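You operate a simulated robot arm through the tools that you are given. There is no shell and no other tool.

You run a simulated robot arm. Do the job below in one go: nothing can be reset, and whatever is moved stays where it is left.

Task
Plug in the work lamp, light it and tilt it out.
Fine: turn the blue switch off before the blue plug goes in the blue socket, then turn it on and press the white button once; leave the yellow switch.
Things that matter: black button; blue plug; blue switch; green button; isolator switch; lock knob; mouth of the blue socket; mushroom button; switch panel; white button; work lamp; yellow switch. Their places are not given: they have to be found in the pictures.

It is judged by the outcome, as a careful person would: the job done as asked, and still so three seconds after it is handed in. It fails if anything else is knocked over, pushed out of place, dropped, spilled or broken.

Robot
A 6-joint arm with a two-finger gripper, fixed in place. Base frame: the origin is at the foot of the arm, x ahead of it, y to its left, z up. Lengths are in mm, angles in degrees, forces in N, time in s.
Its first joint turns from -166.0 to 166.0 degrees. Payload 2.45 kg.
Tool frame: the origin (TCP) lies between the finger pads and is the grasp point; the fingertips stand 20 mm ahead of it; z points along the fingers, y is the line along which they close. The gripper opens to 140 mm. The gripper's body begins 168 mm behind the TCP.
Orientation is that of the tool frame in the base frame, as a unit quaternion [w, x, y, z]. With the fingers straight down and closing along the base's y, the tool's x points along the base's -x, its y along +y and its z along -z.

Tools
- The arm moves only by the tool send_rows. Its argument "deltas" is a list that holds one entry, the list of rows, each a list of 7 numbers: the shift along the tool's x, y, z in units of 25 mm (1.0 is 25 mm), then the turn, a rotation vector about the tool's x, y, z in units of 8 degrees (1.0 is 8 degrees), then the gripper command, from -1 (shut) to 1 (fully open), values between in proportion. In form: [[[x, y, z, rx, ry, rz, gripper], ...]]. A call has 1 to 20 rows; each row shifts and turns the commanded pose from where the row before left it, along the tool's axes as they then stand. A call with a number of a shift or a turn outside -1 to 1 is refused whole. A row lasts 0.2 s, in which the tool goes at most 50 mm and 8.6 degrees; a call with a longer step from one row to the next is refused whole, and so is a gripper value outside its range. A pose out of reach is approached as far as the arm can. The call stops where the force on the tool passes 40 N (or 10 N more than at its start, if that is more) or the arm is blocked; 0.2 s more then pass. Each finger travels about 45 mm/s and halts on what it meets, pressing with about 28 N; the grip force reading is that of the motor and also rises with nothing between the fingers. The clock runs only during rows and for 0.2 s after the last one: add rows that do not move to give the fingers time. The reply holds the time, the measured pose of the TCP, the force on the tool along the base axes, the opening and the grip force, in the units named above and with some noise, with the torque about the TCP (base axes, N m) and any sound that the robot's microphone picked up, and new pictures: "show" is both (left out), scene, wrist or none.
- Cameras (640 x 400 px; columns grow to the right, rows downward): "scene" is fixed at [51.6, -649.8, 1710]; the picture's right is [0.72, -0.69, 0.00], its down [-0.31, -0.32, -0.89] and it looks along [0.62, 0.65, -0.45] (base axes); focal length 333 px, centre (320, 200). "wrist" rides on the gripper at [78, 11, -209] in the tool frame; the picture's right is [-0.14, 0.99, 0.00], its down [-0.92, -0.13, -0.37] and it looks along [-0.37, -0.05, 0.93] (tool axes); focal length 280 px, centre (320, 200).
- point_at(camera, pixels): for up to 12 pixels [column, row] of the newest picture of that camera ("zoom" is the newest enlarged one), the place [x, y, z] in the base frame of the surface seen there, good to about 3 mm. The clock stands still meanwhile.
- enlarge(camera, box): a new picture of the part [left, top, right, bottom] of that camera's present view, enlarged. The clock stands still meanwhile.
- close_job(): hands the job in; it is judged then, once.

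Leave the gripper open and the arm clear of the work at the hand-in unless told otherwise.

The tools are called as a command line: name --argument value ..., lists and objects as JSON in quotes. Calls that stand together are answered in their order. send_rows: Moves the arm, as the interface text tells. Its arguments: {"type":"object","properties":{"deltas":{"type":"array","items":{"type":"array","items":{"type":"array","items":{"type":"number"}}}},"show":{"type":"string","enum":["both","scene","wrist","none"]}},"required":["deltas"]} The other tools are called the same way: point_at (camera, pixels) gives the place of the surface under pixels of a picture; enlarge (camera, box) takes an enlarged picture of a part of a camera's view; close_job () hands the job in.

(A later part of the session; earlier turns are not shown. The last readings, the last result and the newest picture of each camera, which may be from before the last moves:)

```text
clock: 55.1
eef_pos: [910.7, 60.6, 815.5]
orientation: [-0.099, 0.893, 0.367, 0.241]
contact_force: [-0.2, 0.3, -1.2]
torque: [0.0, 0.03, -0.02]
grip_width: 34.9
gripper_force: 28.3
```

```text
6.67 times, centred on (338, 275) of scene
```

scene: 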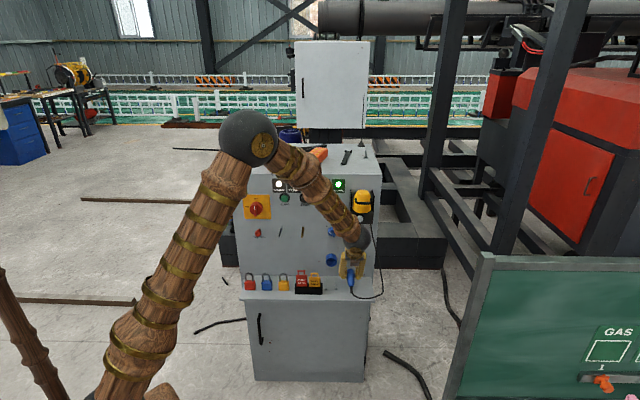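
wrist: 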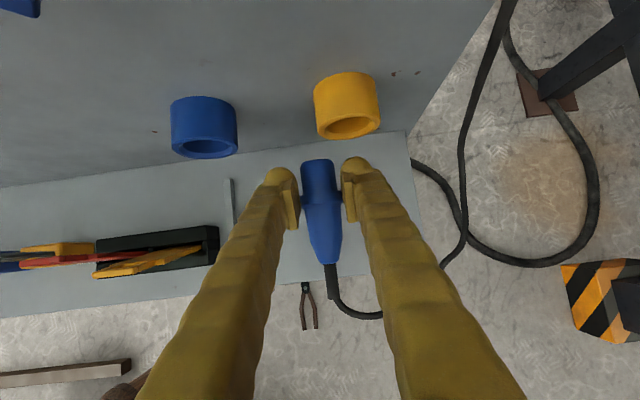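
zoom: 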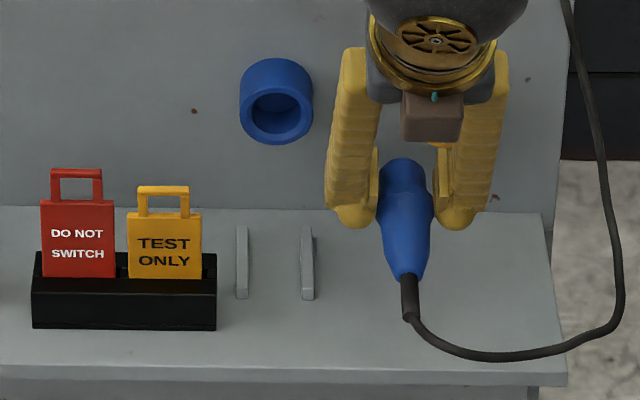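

The plug hangs steady in the grip, over the free shelf at s≈601. I lower it along the tool axis 48 mm to the shelf, watching the force.

send_rows --deltas '[[[0, 0, 0.35, 0, 0, 0, -1], [0, 0, 0.35, 0, 0, 0, -1], [0, 0, 0.35, 0, 0, 0, -1], [0, 0, 0.3, 0, 0, 0, -1], [0, 0, 0.25, 0, 0, 0, -1], [0, 0, 0.2, 0, 0, 0, -1], [0, 0, 0.1, 0, 0, 0, -1], [0, 0, 0, 0, 0, 0, -1], [0, 0, 0, 0, 0, 0, -1]]]' --show "both"

```text
clock: 57.1
eef_pos: [927.1, 77.1, 774.4]
orientation: [-0.099, 0.893, 0.367, 0.242]
contact_force: [-0.6, -0.4, 7.5]
torque: [-0.11, 0.1, 0.01]
grip_width: 33.6
gripper_force: 27.8
```

scene: 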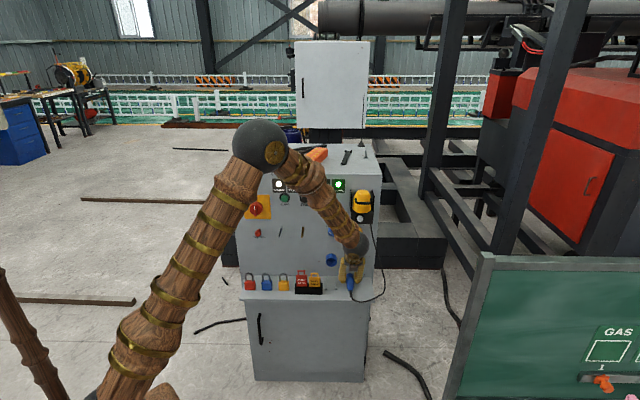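
wrist: 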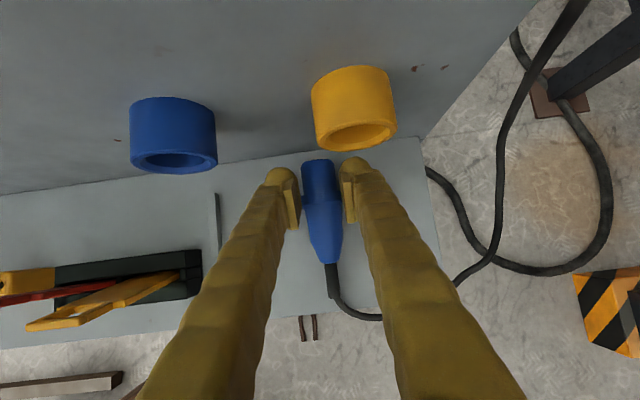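

It has touched the shelf (7.5 N). I open the fingers gradually to 50 mm.

send_rows --deltas '[[[0, 0, 0, 0, 0, 0, -0.5], [0, 0, 0, 0, 0, 0, -0.43], [0, 0, 0, 0, 0, 0, -0.36], [0, 0, 0, 0, 0, 0, -0.29], [0, 0, 0, 0, 0, 0, -0.29]]]' --show "both"

enlarge --camera "wrist" --box '[240, 140, 400, 240]'

enlarge --camera "scene" --box '[290, 245, 386, 305]'

```text
clock: 58.3
eef_pos: [927.6, 77.4, 774.7]
orientation: [-0.098, 0.893, 0.368, 0.24]
contact_force: [0.4, -0.3, 0.7]
torque: [-0.02, 0.04, -0.04]
grip_width: 49.8
gripper_force: 0.1
```

scene: 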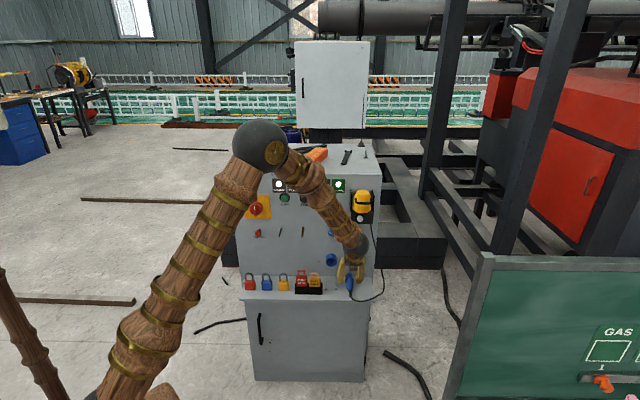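
wrist: 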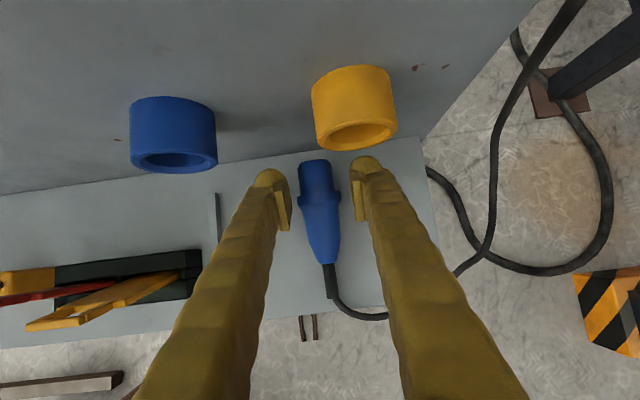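

```text
4.00 times, centred on (320, 190) of wrist
```

zoom: 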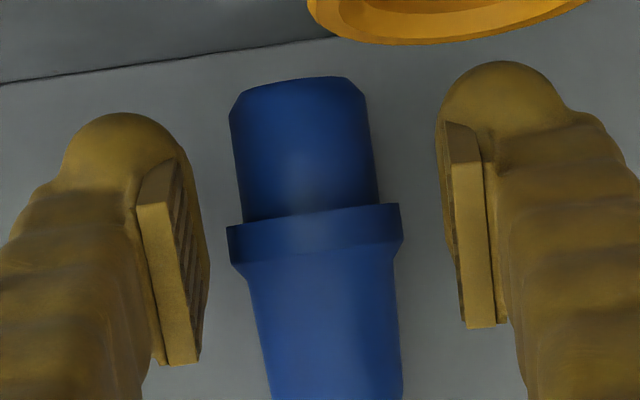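

```text
6.67 times, centred on (338, 275) of scene
```

zoom: 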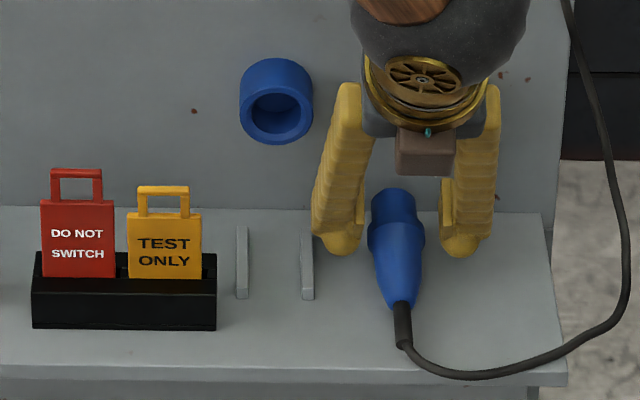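

The plug rests stably on the open shelf. I retreat along the tool axis, back away from the panel, and pitch the tool back to level.

send_rows --deltas '[[[0, 0, -0.6, 0, 0, 0, -0.29], [0, 0, -0.9, 0, 0, 0, -0.29], [0, 0, -0.9, 0, 0, 0, -0.29], [0, 0, -0.9, 0, 0, 0, -0.29], [0, 0, -0.9, 0, 0, 0, -0.29], [-0.934, 0, -0.59, 0, 0, 0, -0.29], [-0.934, 0, -0.59, 0, 0, 0, -0.29], [-0.934, 0, -0.59, 0, 0, 0, -0.29], [-0.934, 0, -0.59, 0, 0, 0, -0.29], [0, 0, 0, 0, 0.9375, 0, -0.29], [0, 0, 0, 0, 0.9375, 0, -0.29], [0, 0, 0, 0, 0.9375, 0, -0.29], [0, 0, 0, 0, 0.9375, 0, -0.29], [0, 0, 0, 0, 0.9375, 0, -0.29], [0, 0, 0, 0, 0.9375, 0, -0.29], [0, 0, 0, 0, 0.9375, 0, -0.29], [0, 0, 0, 0, 0.9375, 0, -0.29], [0, 0, 0, 0, 0, 0, -0.29], [0, 0, 0, 0, 0, 0, -0.29]]]' --show "both"

enlarge --camera "wrist" --box '[260, 190, 380, 265]'

```text
clock: 62.3
eef_pos: [812.4, -37.1, 868.5]
orientation: [-0.268, 0.653, 0.268, 0.656]
contact_force: [0.8, 0.3, -0.7]
torque: [0.02, 0.01, 0.01]
grip_width: 49.5
gripper_force: 0.1
```

scene: 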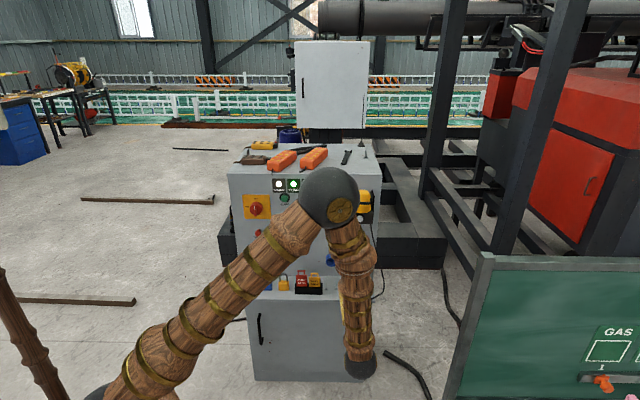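
wrist: 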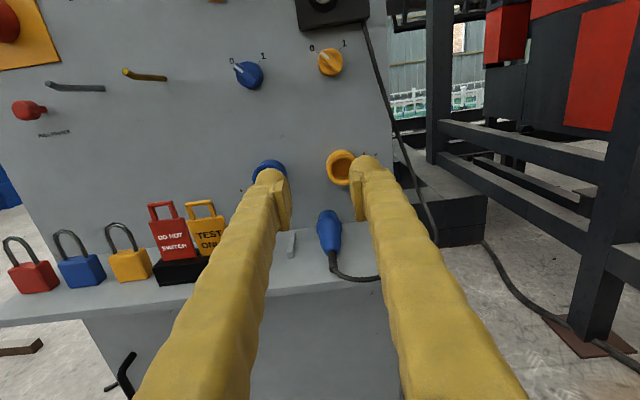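

```text
5.33 times, centred on (320, 228) of wrist
```

zoom: 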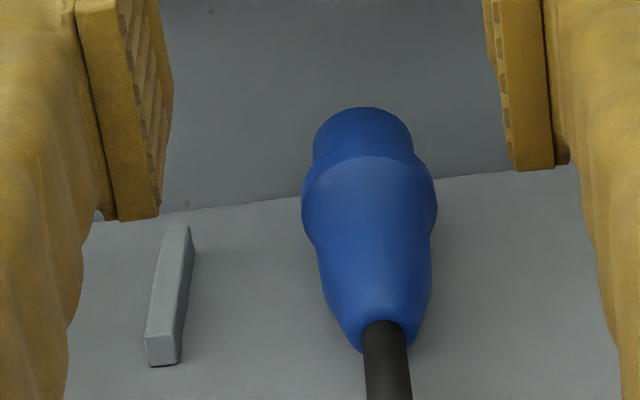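

The plug lies at s≈599.5, ring t≈707, nose to ~740, practically straight. I check the cord's run near the right finger's path and the plug points.

point_at --camera "wrist" --pixels '[[327, 212], [328, 217], [329, 222], [330, 232], [331, 242], [332, 250], [333, 262], [338, 273], [348, 279], [360, 281], [372, 280], [345, 260]]'

enlarge --camera "scene" --box '[290, 235, 390, 315]'

```text
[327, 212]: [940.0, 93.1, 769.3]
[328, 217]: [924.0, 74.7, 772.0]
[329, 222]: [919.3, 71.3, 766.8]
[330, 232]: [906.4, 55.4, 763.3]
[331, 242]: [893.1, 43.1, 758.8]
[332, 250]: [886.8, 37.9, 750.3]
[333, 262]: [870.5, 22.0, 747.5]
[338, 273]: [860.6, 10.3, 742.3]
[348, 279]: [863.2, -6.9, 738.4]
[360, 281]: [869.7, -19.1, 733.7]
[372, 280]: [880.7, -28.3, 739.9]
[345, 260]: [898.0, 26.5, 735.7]
```

```text
5.00 times, centred on (340, 275) of scene
```

zoom: 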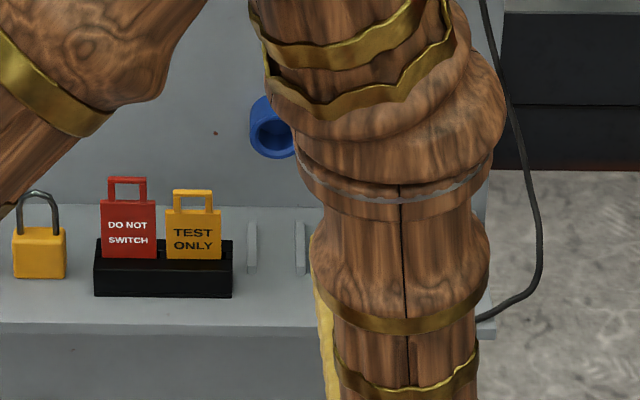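

The cord crosses the right finger's path low (z≈740) at the shelf edge. I tilt the tool 3° nose-down, lower to z≈765, shift 1.2 mm left, and check the alignment before advancing.

send_rows --deltas '[[[0, -0.05, 0, 0, -0.4, 0, -0.314], [-0.83, 0, 0, 0, 0, 0, -0.314], [-0.83, 0, 0, 0, 0, 0, -0.314], [-0.83, 0, 0, 0, 0, 0, -0.314], [-0.83, 0, 0, 0, 0, 0, -0.314], [-0.83, 0, 0, 0, 0, 0, -0.314], [0, 0, 0, 0, 0, 0, -0.314], [0, 0, 0, 0, 0, 0, -0.314]]]' --show "wrist"

enlarge --camera "wrist" --box '[272, 130, 368, 190]'

```text
clock: 64.1
eef_pos: [805.5, -41.1, 765.1]
orientation: [-0.261, 0.671, 0.276, 0.637]
contact_force: [0.3, 0.5, -0.6]
torque: [0.03, -0.02, 0.01]
grip_width: 48.0
gripper_force: 0.0
```

wrist: 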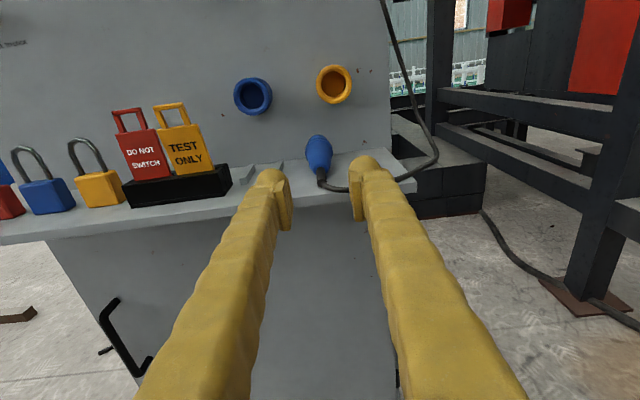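

```text
6.67 times, centred on (320, 160) of wrist
```

zoom: 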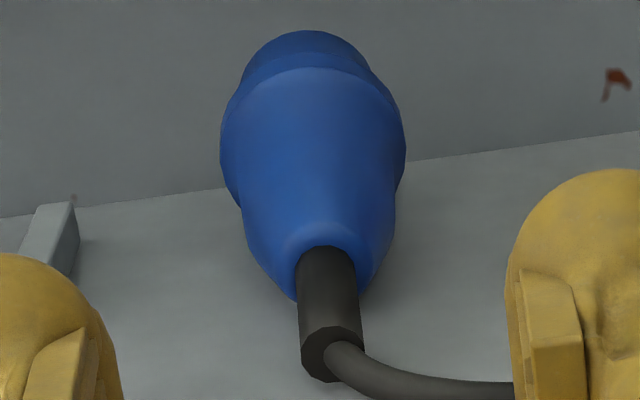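

Ring is 1.7 mm left and the plug yawed ~1.7° relative to the tool. I yaw the tool +1.7°, shift right 3.2 mm and up 7.5 mm (to end at z≈764.5), then advance 80 mm and check again.

send_rows --deltas '[[[0, 0, 0, 0.21, 0, 0, -0.314], [0.3, 0.128, 0, 0, 0, 0, -0.314], [0, 0, 0.64, 0, 0, 0, -0.314], [0, 0, 0.64, 0, 0, 0, -0.314], [0, 0, 0.64, 0, 0, 0, -0.314], [0, 0, 0.64, 0, 0, 0, -0.314], [0, 0, 0.64, 0, 0, 0, -0.314], [0, 0, 0, 0, 0, 0, -0.314], [0, 0, 0, 0, 0, 0, -0.314]]]' --show "wrist"

enlarge --camera "wrist" --box '[260, 140, 380, 215]'

```text
clock: 66.1
eef_pos: [863.7, 15.1, 767.3]
orientation: [-0.271, 0.666, 0.285, 0.633]
contact_force: [0.2, 0.7, -0.3]
torque: [-0.03, 0.01, 0.0]
grip_width: 47.8
gripper_force: 0.1
```

wrist: 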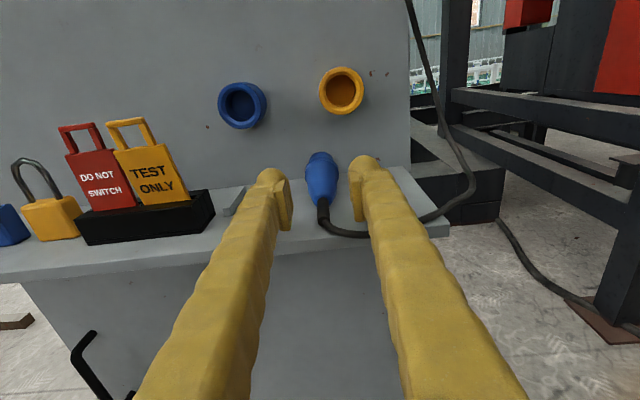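

```text
5.33 times, centred on (320, 178) of wrist
```

zoom: 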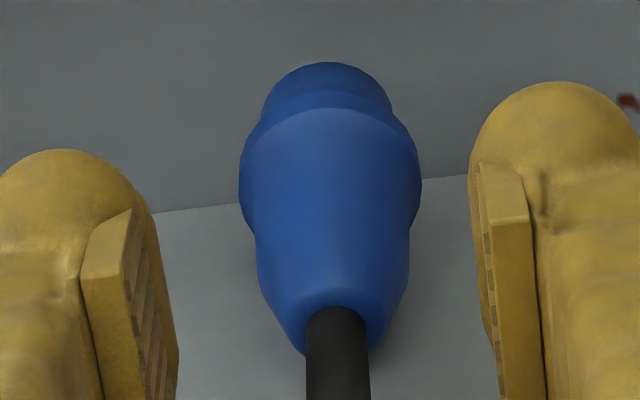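

Aligned (ring within 1 mm of the axis). I advance 72 mm to bring the pads alongside the ring, slowing at the end.

send_rows --deltas '[[[0, 0.024, 0.5, 0, 0, 0, -0.314], [0, 0, 0.5, 0, 0, 0, -0.314], [0, 0, 0.5, 0, 0, 0, -0.314], [0, 0, 0.4, 0, 0, 0, -0.314], [0, 0, 0.3, 0, 0, 0, -0.314], [0, 0, 0.3, 0, 0, 0, -0.314], [0, 0, 0.2, 0, 0, 0, -0.314], [0, 0, 0.18, 0, 0, 0, -0.314], [0, 0, 0, 0, 0, 0, -0.314], [0, 0, 0, 0, 0, 0, -0.314]]]' --show "both"

enlarge --camera "wrist" --box '[260, 140, 380, 215]'

```text
clock: 68.3
eef_pos: [914.3, 68.8, 763.8]
orientation: [-0.27, 0.668, 0.285, 0.633]
contact_force: [0.1, 0.5, -0.2]
torque: [0.01, -0.01, 0.0]
grip_width: 48.1
gripper_force: 0.1
```

scene: 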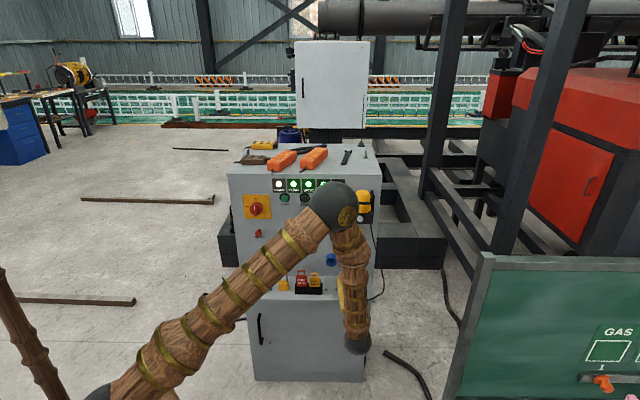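
wrist: 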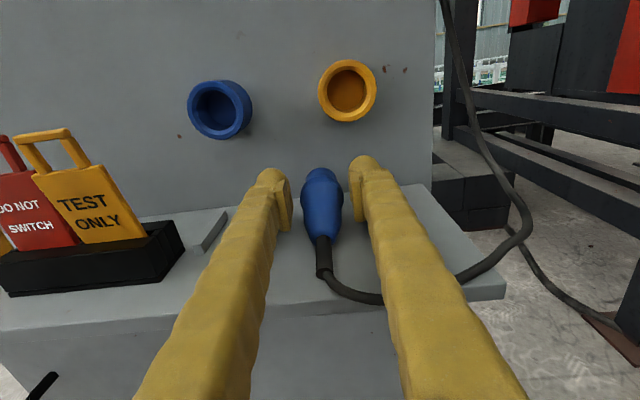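

```text
5.33 times, centred on (320, 178) of wrist
```

zoom: 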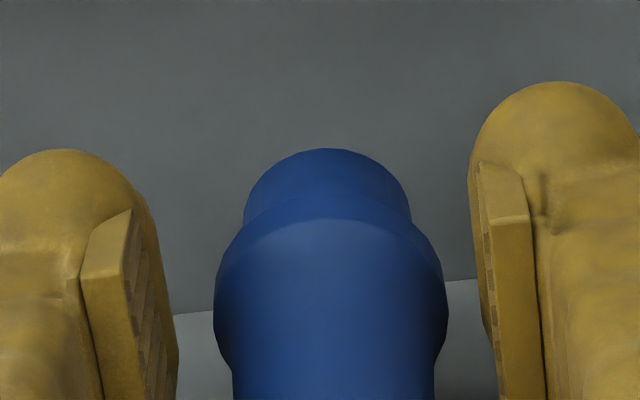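

Pads straddle the ring, centred. I close the grip.

send_rows --deltas '[[[0, 0, 0, 0, 0, 0, -0.45], [0, 0, 0, 0, 0, 0, -0.7], [0, 0, 0, 0, 0, 0, -1], [0, 0, 0, 0, 0, 0, -1], [0, 0, 0, 0, 0, 0, -1]]]' --show "wrist"

enlarge --camera "wrist" --box '[260, 140, 380, 215]'

```text
clock: 69.5
eef_pos: [915.0, 67.8, 763.5]
orientation: [-0.271, 0.667, 0.285, 0.633]
contact_force: [0.7, -0.5, 0.7]
torque: [-0.01, -0.01, 0.01]
grip_width: 34.8
gripper_force: 27.9
```

wrist: 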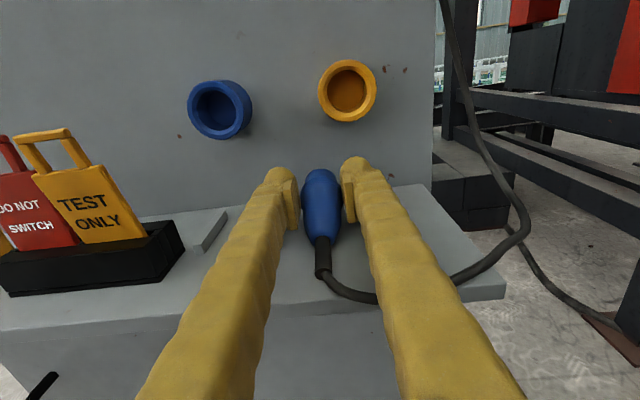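

```text
5.33 times, centred on (320, 178) of wrist
```

zoom: 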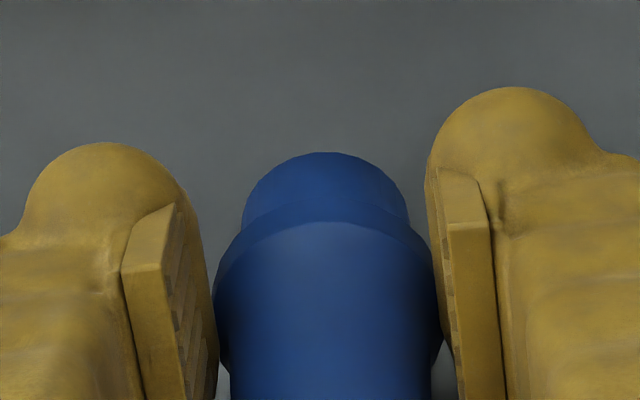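

Firm grip (34.8 mm, no side load). I lift 20 mm and look how the plug hangs.

send_rows --deltas '[[[0.2, 0, 0, 0, 0, 0, -1], [0.3, 0, 0, 0, 0, 0, -1], [0.3, 0, 0, 0, 0, 0, -1], [0, 0, 0, 0, 0, 0, -1]]]' --show "both"

enlarge --camera "wrist" --box '[260, 140, 380, 215]'

enlarge --camera "scene" --box '[290, 235, 390, 315]'

```text
clock: 70.5
eef_pos: [914.9, 67.4, 785.4]
orientation: [-0.272, 0.667, 0.286, 0.633]
contact_force: [-0.7, 0.3, -1.0]
torque: [0.0, 0.02, -0.02]
grip_width: 34.6
gripper_force: 27.4
```

scene: 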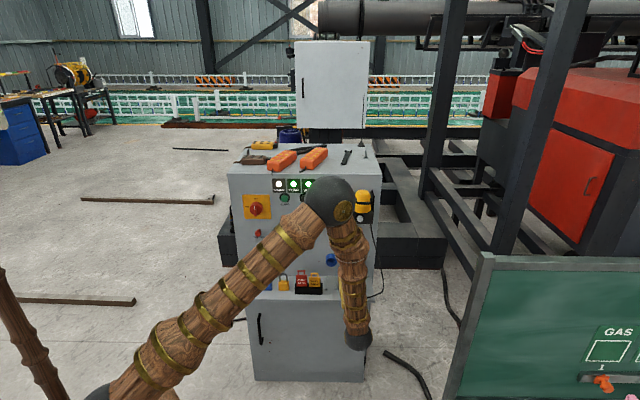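
wrist: 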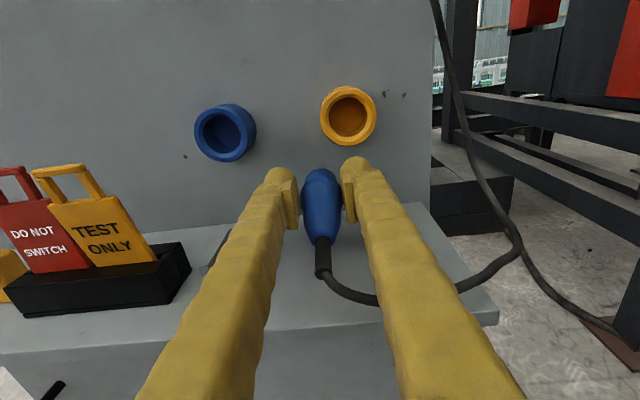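

```text
5.33 times, centred on (320, 178) of wrist
```

zoom: 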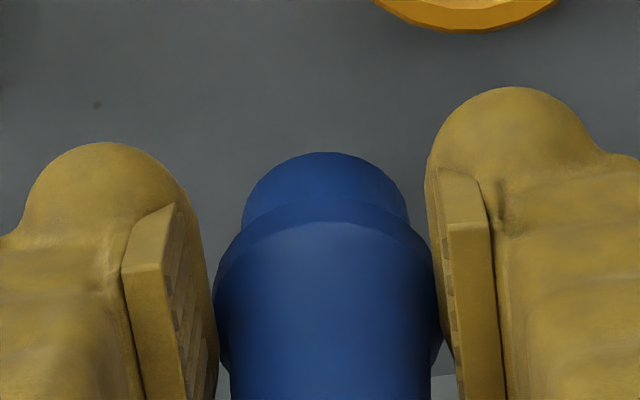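

```text
5.00 times, centred on (340, 275) of scene
```

zoom: 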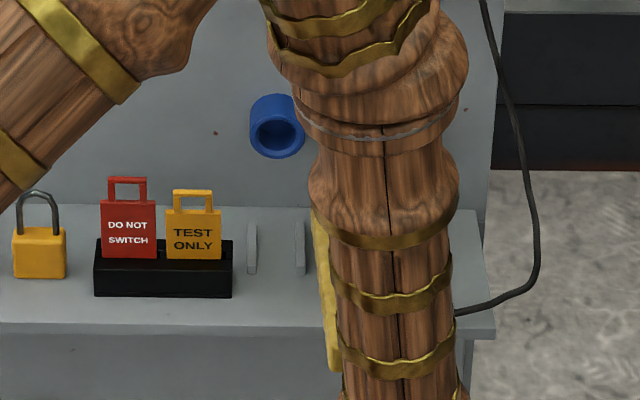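

The plug is held rigidly; it points ~9-10° nose-up relative to the tool. I back off 40 mm, raise to z≈850, pitch down ~7° so the plug is level, and yaw back 1°, then look.

send_rows --deltas '[[[0, 0, -0.5, 0, 0, 0, -1], [0, 0, -0.6, 0, 0, 0, -1], [0, 0, -0.6, 0, 0, 0, -1], [0.5, 0, 0, 0, 0, 0, -1], [0.5, 0, 0, 0, 0, 0, -1], [0.5, 0, 0, 0, 0, 0, -1], [0.5, 0, 0, 0, 0, 0, -1], [0.5, 0, 0, 0, 0, 0, -1], [0, 0, 0, -0.125, -0.44, 0, -1], [0, 0, 0, 0, -0.44, 0, -1], [0, 0, 0, 0, 0, 0, -1], [0, 0, 0, 0, 0, 0, -1]]]' --show "both"

enlarge --camera "wrist" --box '[260, 140, 380, 215]'

```text
clock: 73.1
eef_pos: [888.4, 39.5, 849.0]
orientation: [-0.247, 0.707, 0.296, 0.593]
contact_force: [0.1, -0.2, -1.2]
torque: [0.03, 0.02, -0.04]
grip_width: 34.8
gripper_force: 27.8
```

scene: 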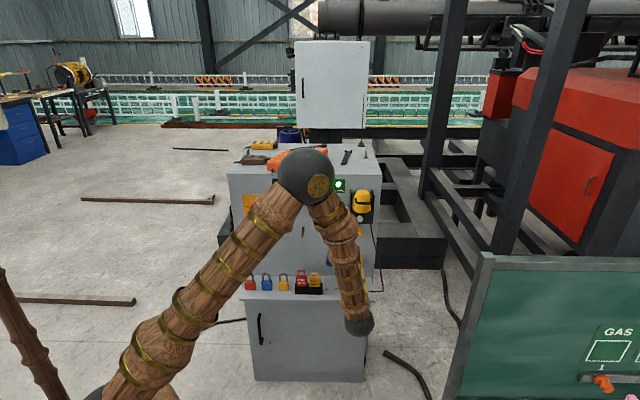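
wrist: 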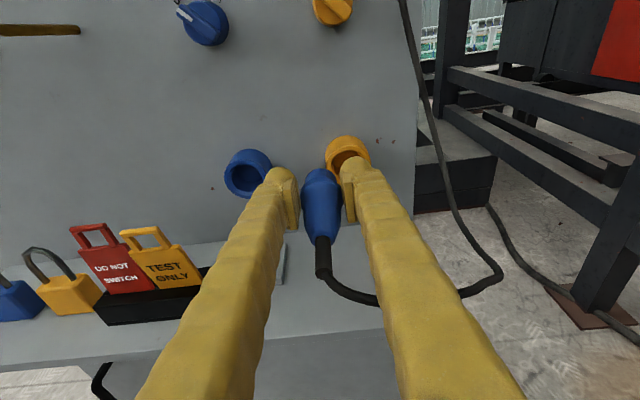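

```text
5.33 times, centred on (320, 178) of wrist
```

zoom: 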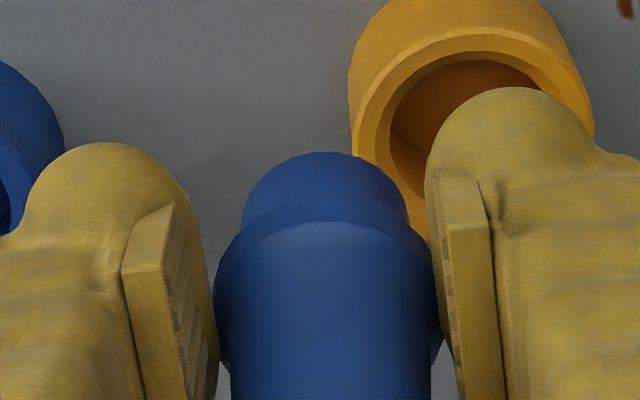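

The tool is now at 10° pitch, yaw 45.3°, so the plug should be level. I move forward 12 mm and left 80 mm to stand in front of the blue socket, then look.

send_rows --deltas '[[[0.083, 0, 0.473, 0, 0, 0, -1], [0, -0.4, 0, 0, 0, 0, -1], [0, -0.4, 0, 0, 0, 0, -1], [0, -0.4, 0, 0, 0, 0, -1], [0, -0.4, 0, 0, 0, 0, -1], [0, -0.4, 0, 0, 0, 0, -1], [0, -0.4, 0, 0, 0, 0, -1], [0, -0.4, 0, 0, 0, 0, -1], [0, -0.4, 0, 0, 0, 0, -1], [0, 0, 0, 0, 0, 0, -1], [0, 0, 0, 0, 0, 0, -1]]]' --show "both"

enlarge --camera "wrist" --box '[260, 130, 380, 205]'

enlarge --camera "scene" --box '[290, 235, 370, 300]'

```text
clock: 75.5
eef_pos: [838.3, 103.2, 848.6]
orientation: [-0.247, 0.706, 0.295, 0.594]
contact_force: [-0.1, -0.4, -0.8]
torque: [0.01, -0.03, 0.0]
grip_width: 34.8
gripper_force: 27.8
```

scene: 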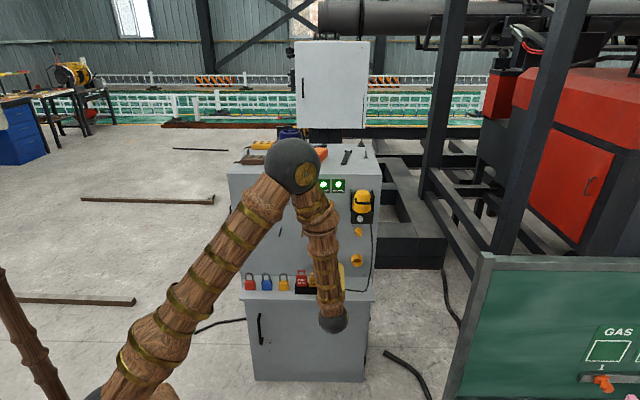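
wrist: 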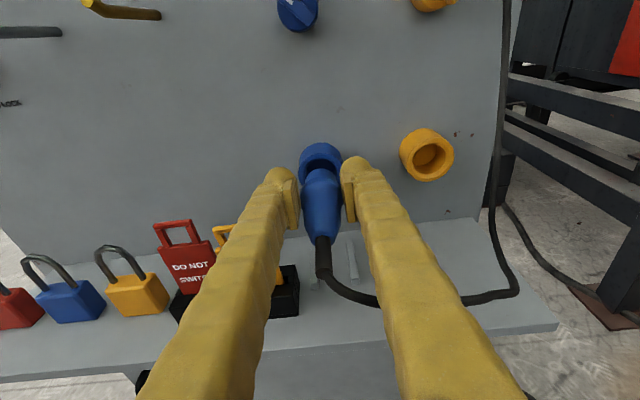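

```text
5.33 times, centred on (320, 168) of wrist
```

zoom: 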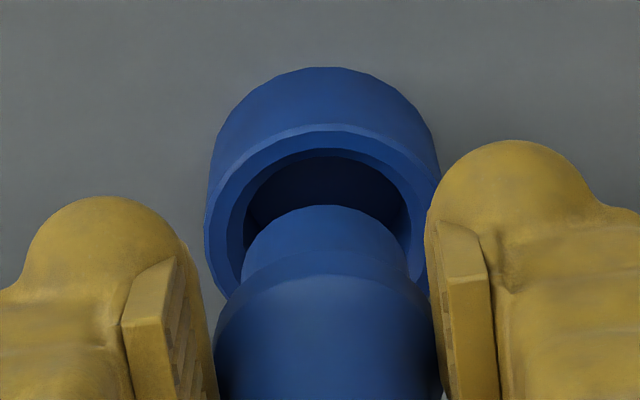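

```text
6.15 times, centred on (330, 268) of scene
```

zoom: 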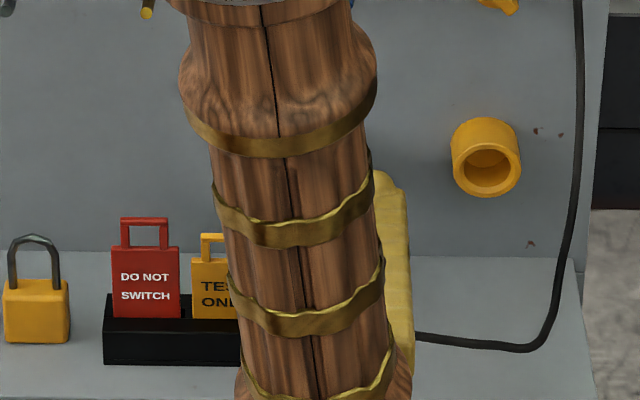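

Laterally nose (s≈520.9) and socket (s≈521.1) match. Now I check heights with point_at on the nose top, ring top and the socket rim.

point_at --camera "zoom" --pixels '[[320, 95], [320, 120], [300, 25], [320, 20], [320, 60], [300, 160], [320, 200], [320, 260], [320, 330], [210, 280], [425, 280], [320, 380]]'

enlarge --camera "wrist" --box '[284, 135, 356, 180]'

point_at --camera "zoom" --pixels '[[320, 115], [320, 128], [320, 140], [320, 165], [320, 250], [320, 265], [320, 300], [320, 340], [220, 200], [420, 200], [180, 240], [470, 200]]'

```text
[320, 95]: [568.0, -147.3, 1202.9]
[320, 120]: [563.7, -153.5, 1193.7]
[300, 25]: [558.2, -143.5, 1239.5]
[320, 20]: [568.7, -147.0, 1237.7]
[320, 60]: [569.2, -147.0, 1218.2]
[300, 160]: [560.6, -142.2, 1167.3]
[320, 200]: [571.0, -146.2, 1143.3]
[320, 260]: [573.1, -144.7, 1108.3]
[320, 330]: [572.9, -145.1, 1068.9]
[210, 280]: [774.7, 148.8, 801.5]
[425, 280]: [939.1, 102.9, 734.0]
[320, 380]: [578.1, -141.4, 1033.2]
```

```text
8.89 times, centred on (320, 158) of wrist
```

zoom: 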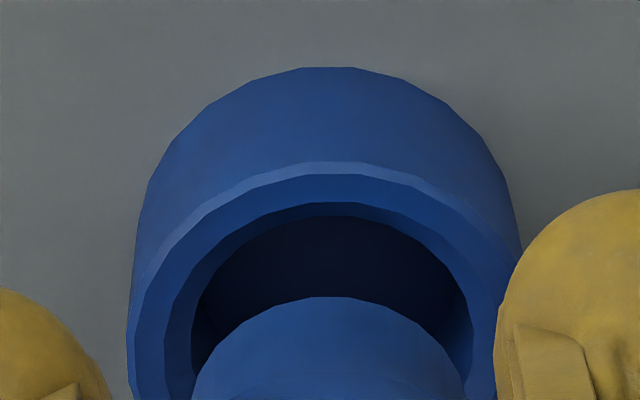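

```text
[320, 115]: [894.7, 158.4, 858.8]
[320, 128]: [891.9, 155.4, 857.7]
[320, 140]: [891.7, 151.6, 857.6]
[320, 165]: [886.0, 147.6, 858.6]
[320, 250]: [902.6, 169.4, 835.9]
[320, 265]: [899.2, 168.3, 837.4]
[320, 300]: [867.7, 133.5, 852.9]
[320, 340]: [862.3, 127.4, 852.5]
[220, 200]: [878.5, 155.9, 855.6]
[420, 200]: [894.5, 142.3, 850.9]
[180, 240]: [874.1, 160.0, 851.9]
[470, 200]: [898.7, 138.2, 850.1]
```

In the same picture: socket top z≈858, nose top z≈852.7, so the nose axis is ~3.6-4 mm above the socket axis and ~3° nose-up. I pitch down 2.8° (nose lowers ~2.2 mm) and lower 1.8 mm, then recheck.

send_rows --deltas '[[[0, 0, 0, 0, -0.35, 0, -1], [-0.07, 0, 0.012, 0, 0, 0, -1], [0, 0, 0, 0, 0, 0, -1], [0, 0, 0, 0, 0, 0, -1]]]' --show "wrist"

enlarge --camera "wrist" --box '[272, 135, 368, 195]'

point_at --camera "zoom" --pixels '[[320, 80], [320, 100], [320, 120], [330, 110], [320, 230], [320, 245], [320, 260], [320, 275], [330, 240], [320, 320], [320, 340], [330, 370]]'

```text
clock: 76.5
eef_pos: [839.2, 102.8, 848.8]
orientation: [-0.24, 0.721, 0.302, 0.576]
contact_force: [-0.6, -0.4, -0.1]
torque: [-0.03, -0.03, -0.01]
grip_width: 34.7
gripper_force: 28.3
```

wrist: 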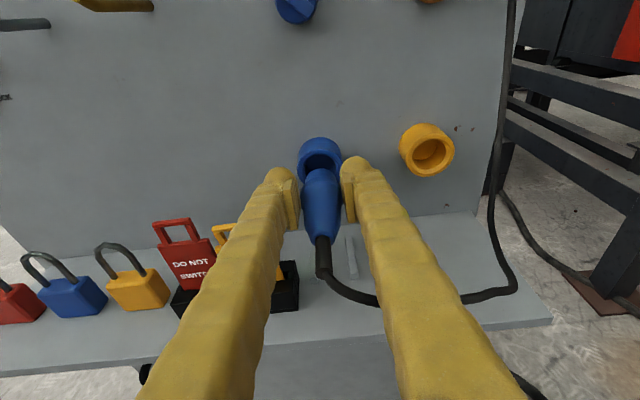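

```text
6.67 times, centred on (320, 165) of wrist
```

zoom: 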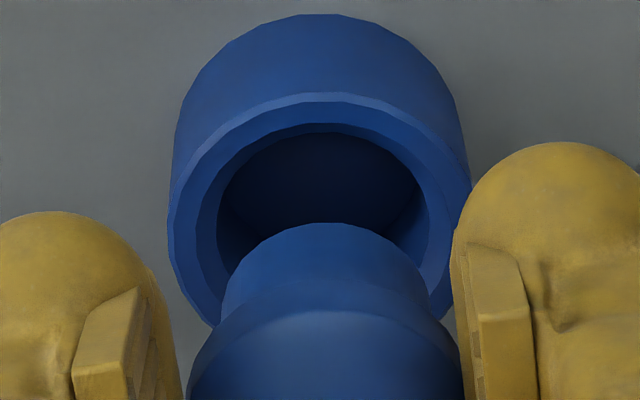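

```text
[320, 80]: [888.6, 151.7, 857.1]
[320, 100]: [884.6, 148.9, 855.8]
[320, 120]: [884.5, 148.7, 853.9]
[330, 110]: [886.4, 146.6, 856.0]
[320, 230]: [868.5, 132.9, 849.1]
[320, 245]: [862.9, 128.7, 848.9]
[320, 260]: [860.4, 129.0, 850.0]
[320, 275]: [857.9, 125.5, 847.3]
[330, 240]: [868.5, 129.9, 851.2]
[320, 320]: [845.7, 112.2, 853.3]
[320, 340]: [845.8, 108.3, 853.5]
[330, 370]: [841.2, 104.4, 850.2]
```

Now nose axis ≈834.6 and level; socket axis ≈833.2; lateral within 0.3 mm. I lower 1.3 mm and advance 22 mm horizontally, to just before the rim.

send_rows --deltas '[[[-0.051, 0, 0.0115, 0, 0, 0, -1], [0.0487, 0, 0.2145, 0, 0, 0, -1], [0.0487, 0, 0.2145, 0, 0, 0, -1], [0.0487, 0, 0.2145, 0, 0, 0, -1], [0.0487, 0, 0.2145, 0, 0, 0, -1], [0, 0, 0, 0, 0, 0, -1], [0, 0, 0, 0, 0, 0, -1]]]' --show "wrist"

enlarge --camera "wrist" --box '[272, 135, 368, 195]'

point_at --camera "zoom" --pixels '[[320, 130], [320, 150], [325, 170], [320, 240], [320, 255], [320, 270], [330, 260], [320, 320], [320, 350], [330, 370]]'

```text
clock: 78.1
eef_pos: [854.7, 121.1, 845.8]
orientation: [-0.241, 0.721, 0.302, 0.575]
contact_force: [-0.9, -1.6, 0.3]
torque: [-0.01, -0.01, -0.01]
grip_width: 34.7
gripper_force: 28.0
```

wrist: 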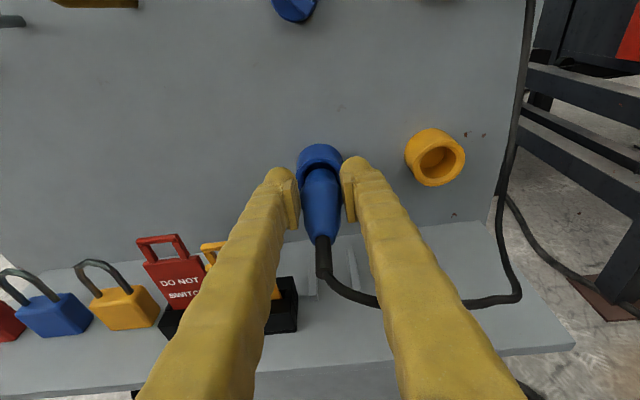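

```text
6.67 times, centred on (320, 165) of wrist
```

zoom: 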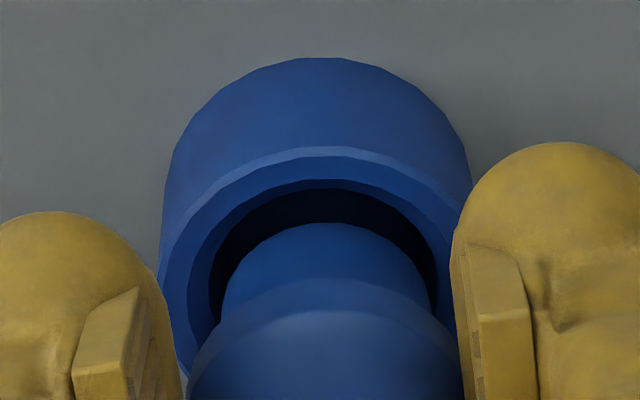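

```text
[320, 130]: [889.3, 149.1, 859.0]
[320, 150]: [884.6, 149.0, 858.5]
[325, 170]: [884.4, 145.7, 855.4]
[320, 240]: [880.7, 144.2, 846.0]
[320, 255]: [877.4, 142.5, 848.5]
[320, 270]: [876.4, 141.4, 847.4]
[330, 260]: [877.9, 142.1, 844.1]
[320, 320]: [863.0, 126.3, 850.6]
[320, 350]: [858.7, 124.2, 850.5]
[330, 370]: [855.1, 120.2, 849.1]
```

The nose is at the mouth: about 0.5 mm right and within ~1 mm in height. I correct 0.5 mm left, 0.7 mm up and push in 14 mm gently.

send_rows --deltas '[[[0.027, -0.02, 0, 0, 0, 0, -1], [0.031, 0, 0.1365, 0, 0, 0, -1], [0.031, 0, 0.1365, 0, 0, 0, -1], [0.031, 0, 0.1365, 0, 0, 0, -1], [0.031, 0, 0.1365, 0, 0, 0, -1], [0, 0, 0, 0, 0, 0, -1]]]' --show "wrist"

enlarge --camera "wrist" --box '[272, 135, 368, 195]'

```text
clock: 79.5
eef_pos: [864.9, 130.5, 847.8]
orientation: [-0.24, 0.721, 0.302, 0.575]
contact_force: [1.1, 0.8, 2.2]
torque: [0.11, -0.1, -0.01]
grip_width: 35.0
gripper_force: 28.2
```

wrist: 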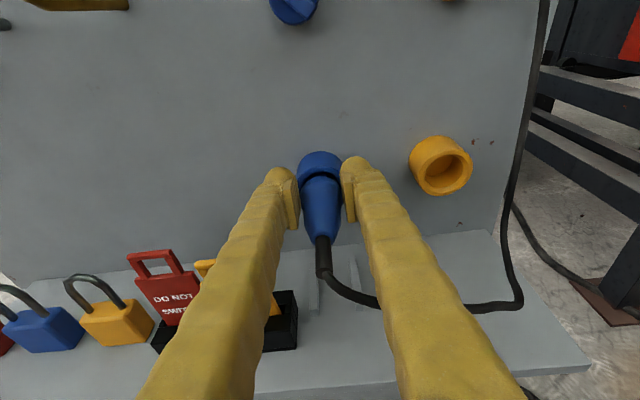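

```text
6.67 times, centred on (320, 165) of wrist
```

zoom: 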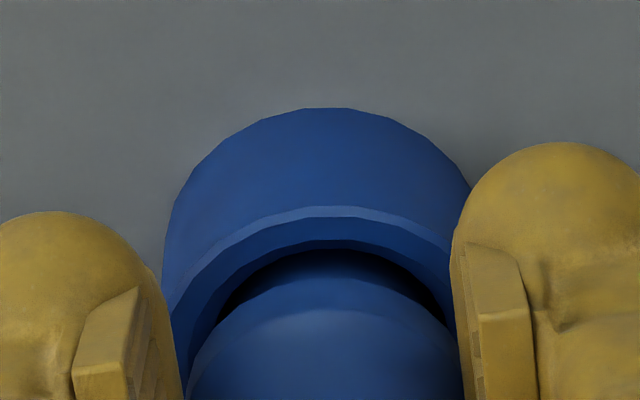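

The nose is inside the mouth with almost no force. I continue pushing 7 mm, then in smaller steps.

send_rows --deltas '[[[0.022, 0, 0.0975, 0, 0, 0, -1], [0.022, 0, 0.0975, 0, 0, 0, -1], [0.022, 0, 0.0975, 0, 0, 0, -1], [0, 0, 0, 0, 0, 0, -1]]]' --show "wrist"

enlarge --camera "wrist" --box '[272, 135, 368, 195]'

```text
clock: 80.5
eef_pos: [869.6, 134.7, 845.9]
orientation: [-0.239, 0.722, 0.3, 0.575]
contact_force: [-20.1, -26.6, 2.5]
torque: [-0.16, 0.12, -0.17]
grip_width: 34.9
gripper_force: 27.7
```

wrist: 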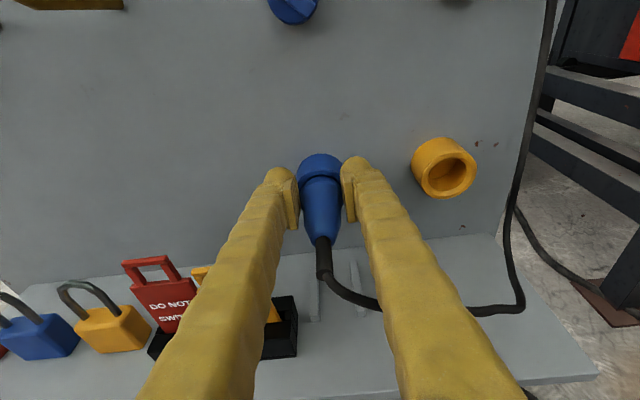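

```text
6.67 times, centred on (320, 165) of wrist
```

zoom: 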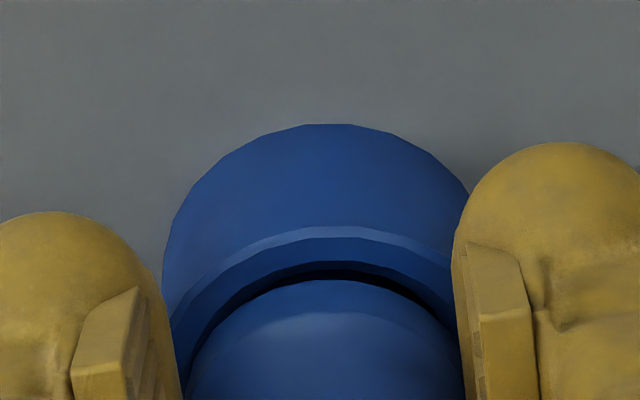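

Resistance of ~33 N along the push direction; nose tip is at t≈755 where the socket floor (~756) is. I push ~1.5 mm more to seat it and watch.

send_rows --deltas '[[[0.0067, 0, 0.029, 0, 0, 0, -1], [0.0067, 0, 0.029, 0, 0, 0, -1], [0, 0, 0, 0, 0, 0, -1]]]' --show "wrist"

enlarge --camera "wrist" --box '[272, 135, 368, 195]'

enlarge --camera "scene" --box '[290, 180, 386, 300]'

```text
clock: 81.3
eef_pos: [871.2, 136.9, 847.0]
orientation: [-0.239, 0.721, 0.301, 0.576]
contact_force: [-14.0, -24.6, -1.0]
torque: [-0.2, 0.06, -0.22]
grip_width: 35.6
gripper_force: 27.6
```

wrist: 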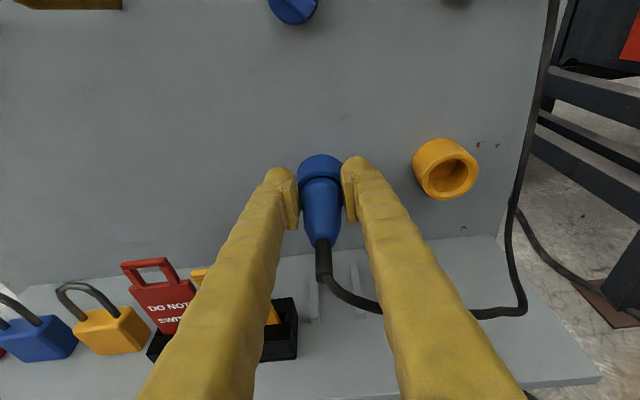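

```text
6.67 times, centred on (320, 165) of wrist
```

zoom: 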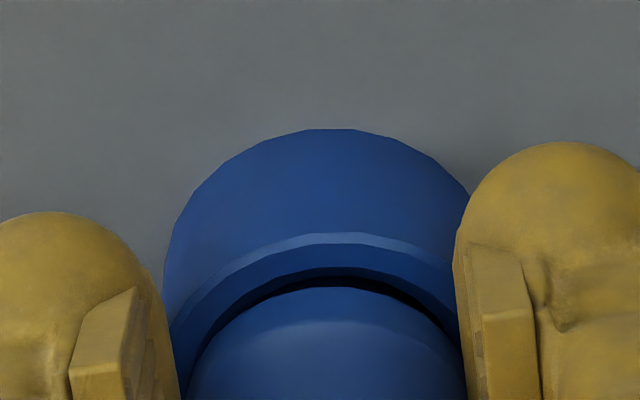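

```text
3.33 times, centred on (338, 240) of scene
```

zoom: 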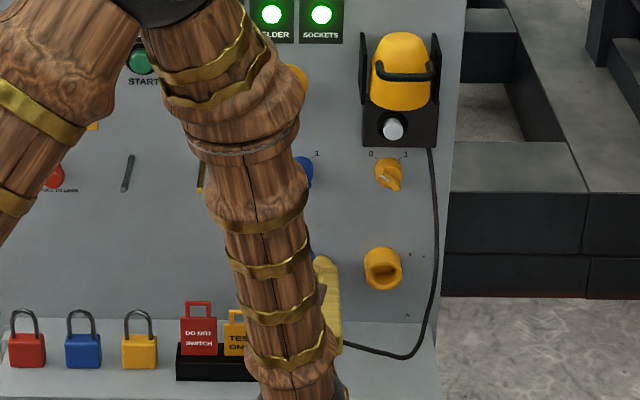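

The plug is bottomed: ring front is ~3 mm from the rim and the fingers slid slightly forward over it. I relax the push by 1.5 mm and then open the fingers gradually.

send_rows --deltas '[[[-0.0133, 0, -0.058, 0, 0, 0, -1], [0, 0, 0, 0, 0, 0, -0.48], [0, 0, 0, 0, 0, 0, -0.44], [0, 0, 0, 0, 0, 0, -0.4], [0, 0, 0, 0, 0, 0, -0.36], [0, 0, 0, 0, 0, 0, -0.34]]]' --show "wrist"

enlarge --camera "wrist" --box '[272, 135, 368, 195]'

```text
clock: 82.7
eef_pos: [868.6, 137.4, 846.2]
orientation: [-0.24, 0.721, 0.302, 0.576]
contact_force: [-0.4, 0.0, -0.5]
torque: [0.0, -0.01, 0.0]
grip_width: 46.3
gripper_force: 0.1
```

wrist: 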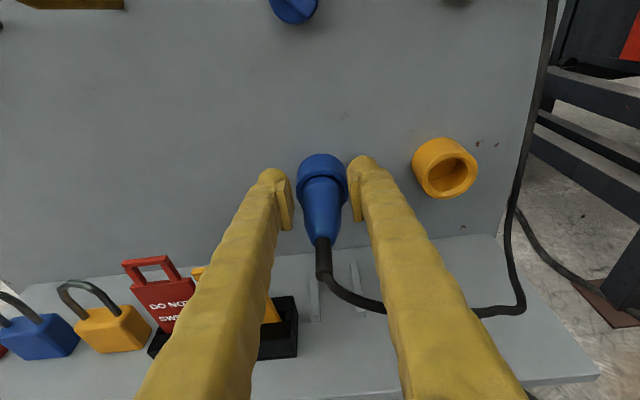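

```text
6.67 times, centred on (320, 165) of wrist
```

zoom: 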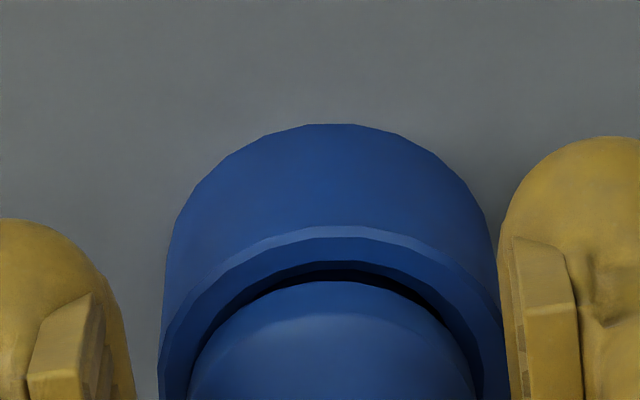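

The plug stays seated after release. I back 8 mm, lift the open fingers 65 mm straight up past the plug, then retreat from the panel and level the tool.

send_rows --deltas '[[[-0.071, 0, -0.312, 0, 0, 0, -0.34], [0.634, 0, -0.144, 0, 0, 0, -0.34], [0.634, 0, -0.144, 0, 0, 0, -0.34], [0.634, 0, -0.144, 0, 0, 0, -0.34], [0.634, 0, -0.144, 0, 0, 0, -0.34], [-0.1, 0, -0.9, 0, 0, 0, -0.34], [-0.1, 0, -0.9, 0, 0, 0, -0.34], [-0.1, 0, -0.9, 0, 0, 0, -0.34], [-0.1, 0, -0.9, 0, 0, 0, -0.34], [0, 0, 0, 0, 0.8, 0, -0.34], [0, 0, 0, 0, 0.8, 0, -0.34], [0, 0, 0, 0, 0, 0, -0.34], [0, 0, 0, 0, 0, 0, -0.34]]]' --show "both"

enlarge --camera "wrist" --box '[230, 60, 410, 260]'

```text
clock: 85.5
eef_pos: [799.7, 66.7, 922.4]
orientation: [-0.273, 0.652, 0.274, 0.653]
contact_force: [0.4, 0.4, 0.0]
torque: [-0.01, 0.03, 0.0]
grip_width: 46.0
gripper_force: 0.0
```

scene: 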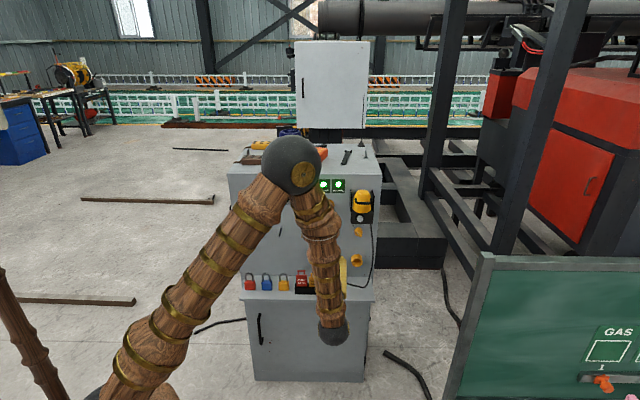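
wrist: 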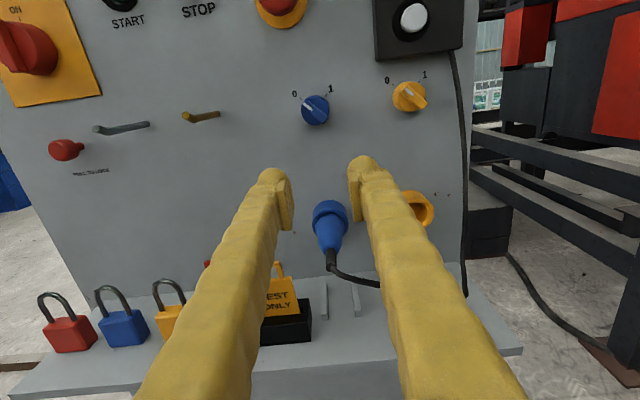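

```text
2.00 times, centred on (320, 160) of wrist
```

zoom: 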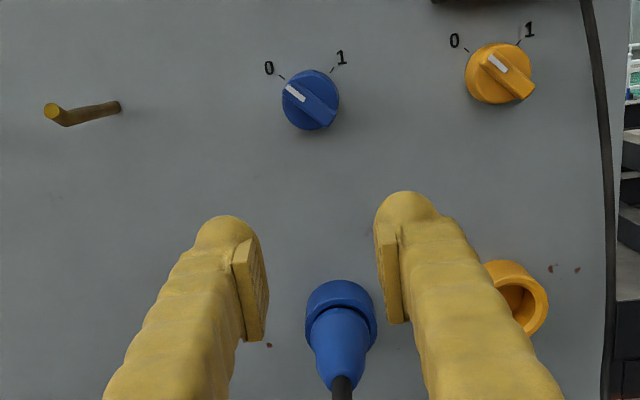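

The plug is in the blue socket, switch at 0. I check the plug's seating closely, and measure the switch bar.

enlarge --camera "wrist" --box '[290, 185, 370, 285]'

enlarge --camera "wrist" --box '[284, 80, 348, 140]'

point_at --camera "wrist" --pixels '[[309, 105], [321, 120], [315, 111], [330, 205], [330, 215], [330, 225], [331, 240], [306, 110], [328, 112], [330, 248], [318, 97], [413, 18]]'

```text
4.00 times, centred on (330, 235) of wrist
```

zoom: 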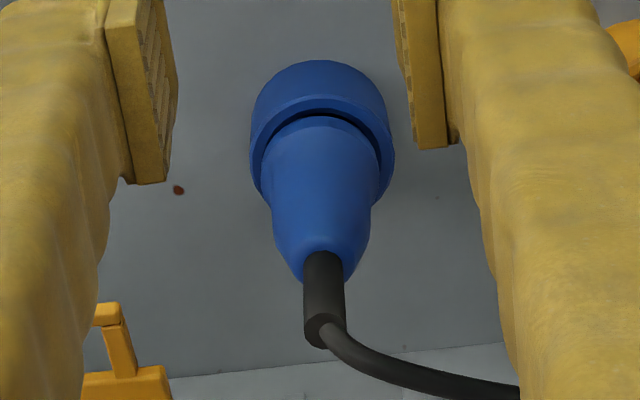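

```text
6.67 times, centred on (316, 110) of wrist
```

zoom: 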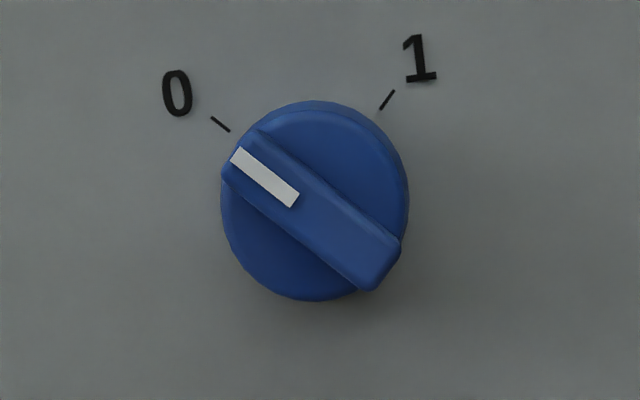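

```text
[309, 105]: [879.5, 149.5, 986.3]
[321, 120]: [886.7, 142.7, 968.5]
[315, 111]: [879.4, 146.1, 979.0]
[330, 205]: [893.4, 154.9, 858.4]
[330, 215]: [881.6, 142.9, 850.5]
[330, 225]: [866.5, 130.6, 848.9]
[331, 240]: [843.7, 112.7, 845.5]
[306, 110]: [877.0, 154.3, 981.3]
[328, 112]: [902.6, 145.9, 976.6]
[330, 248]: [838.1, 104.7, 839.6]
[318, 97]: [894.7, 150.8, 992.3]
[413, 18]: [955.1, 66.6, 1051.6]
```

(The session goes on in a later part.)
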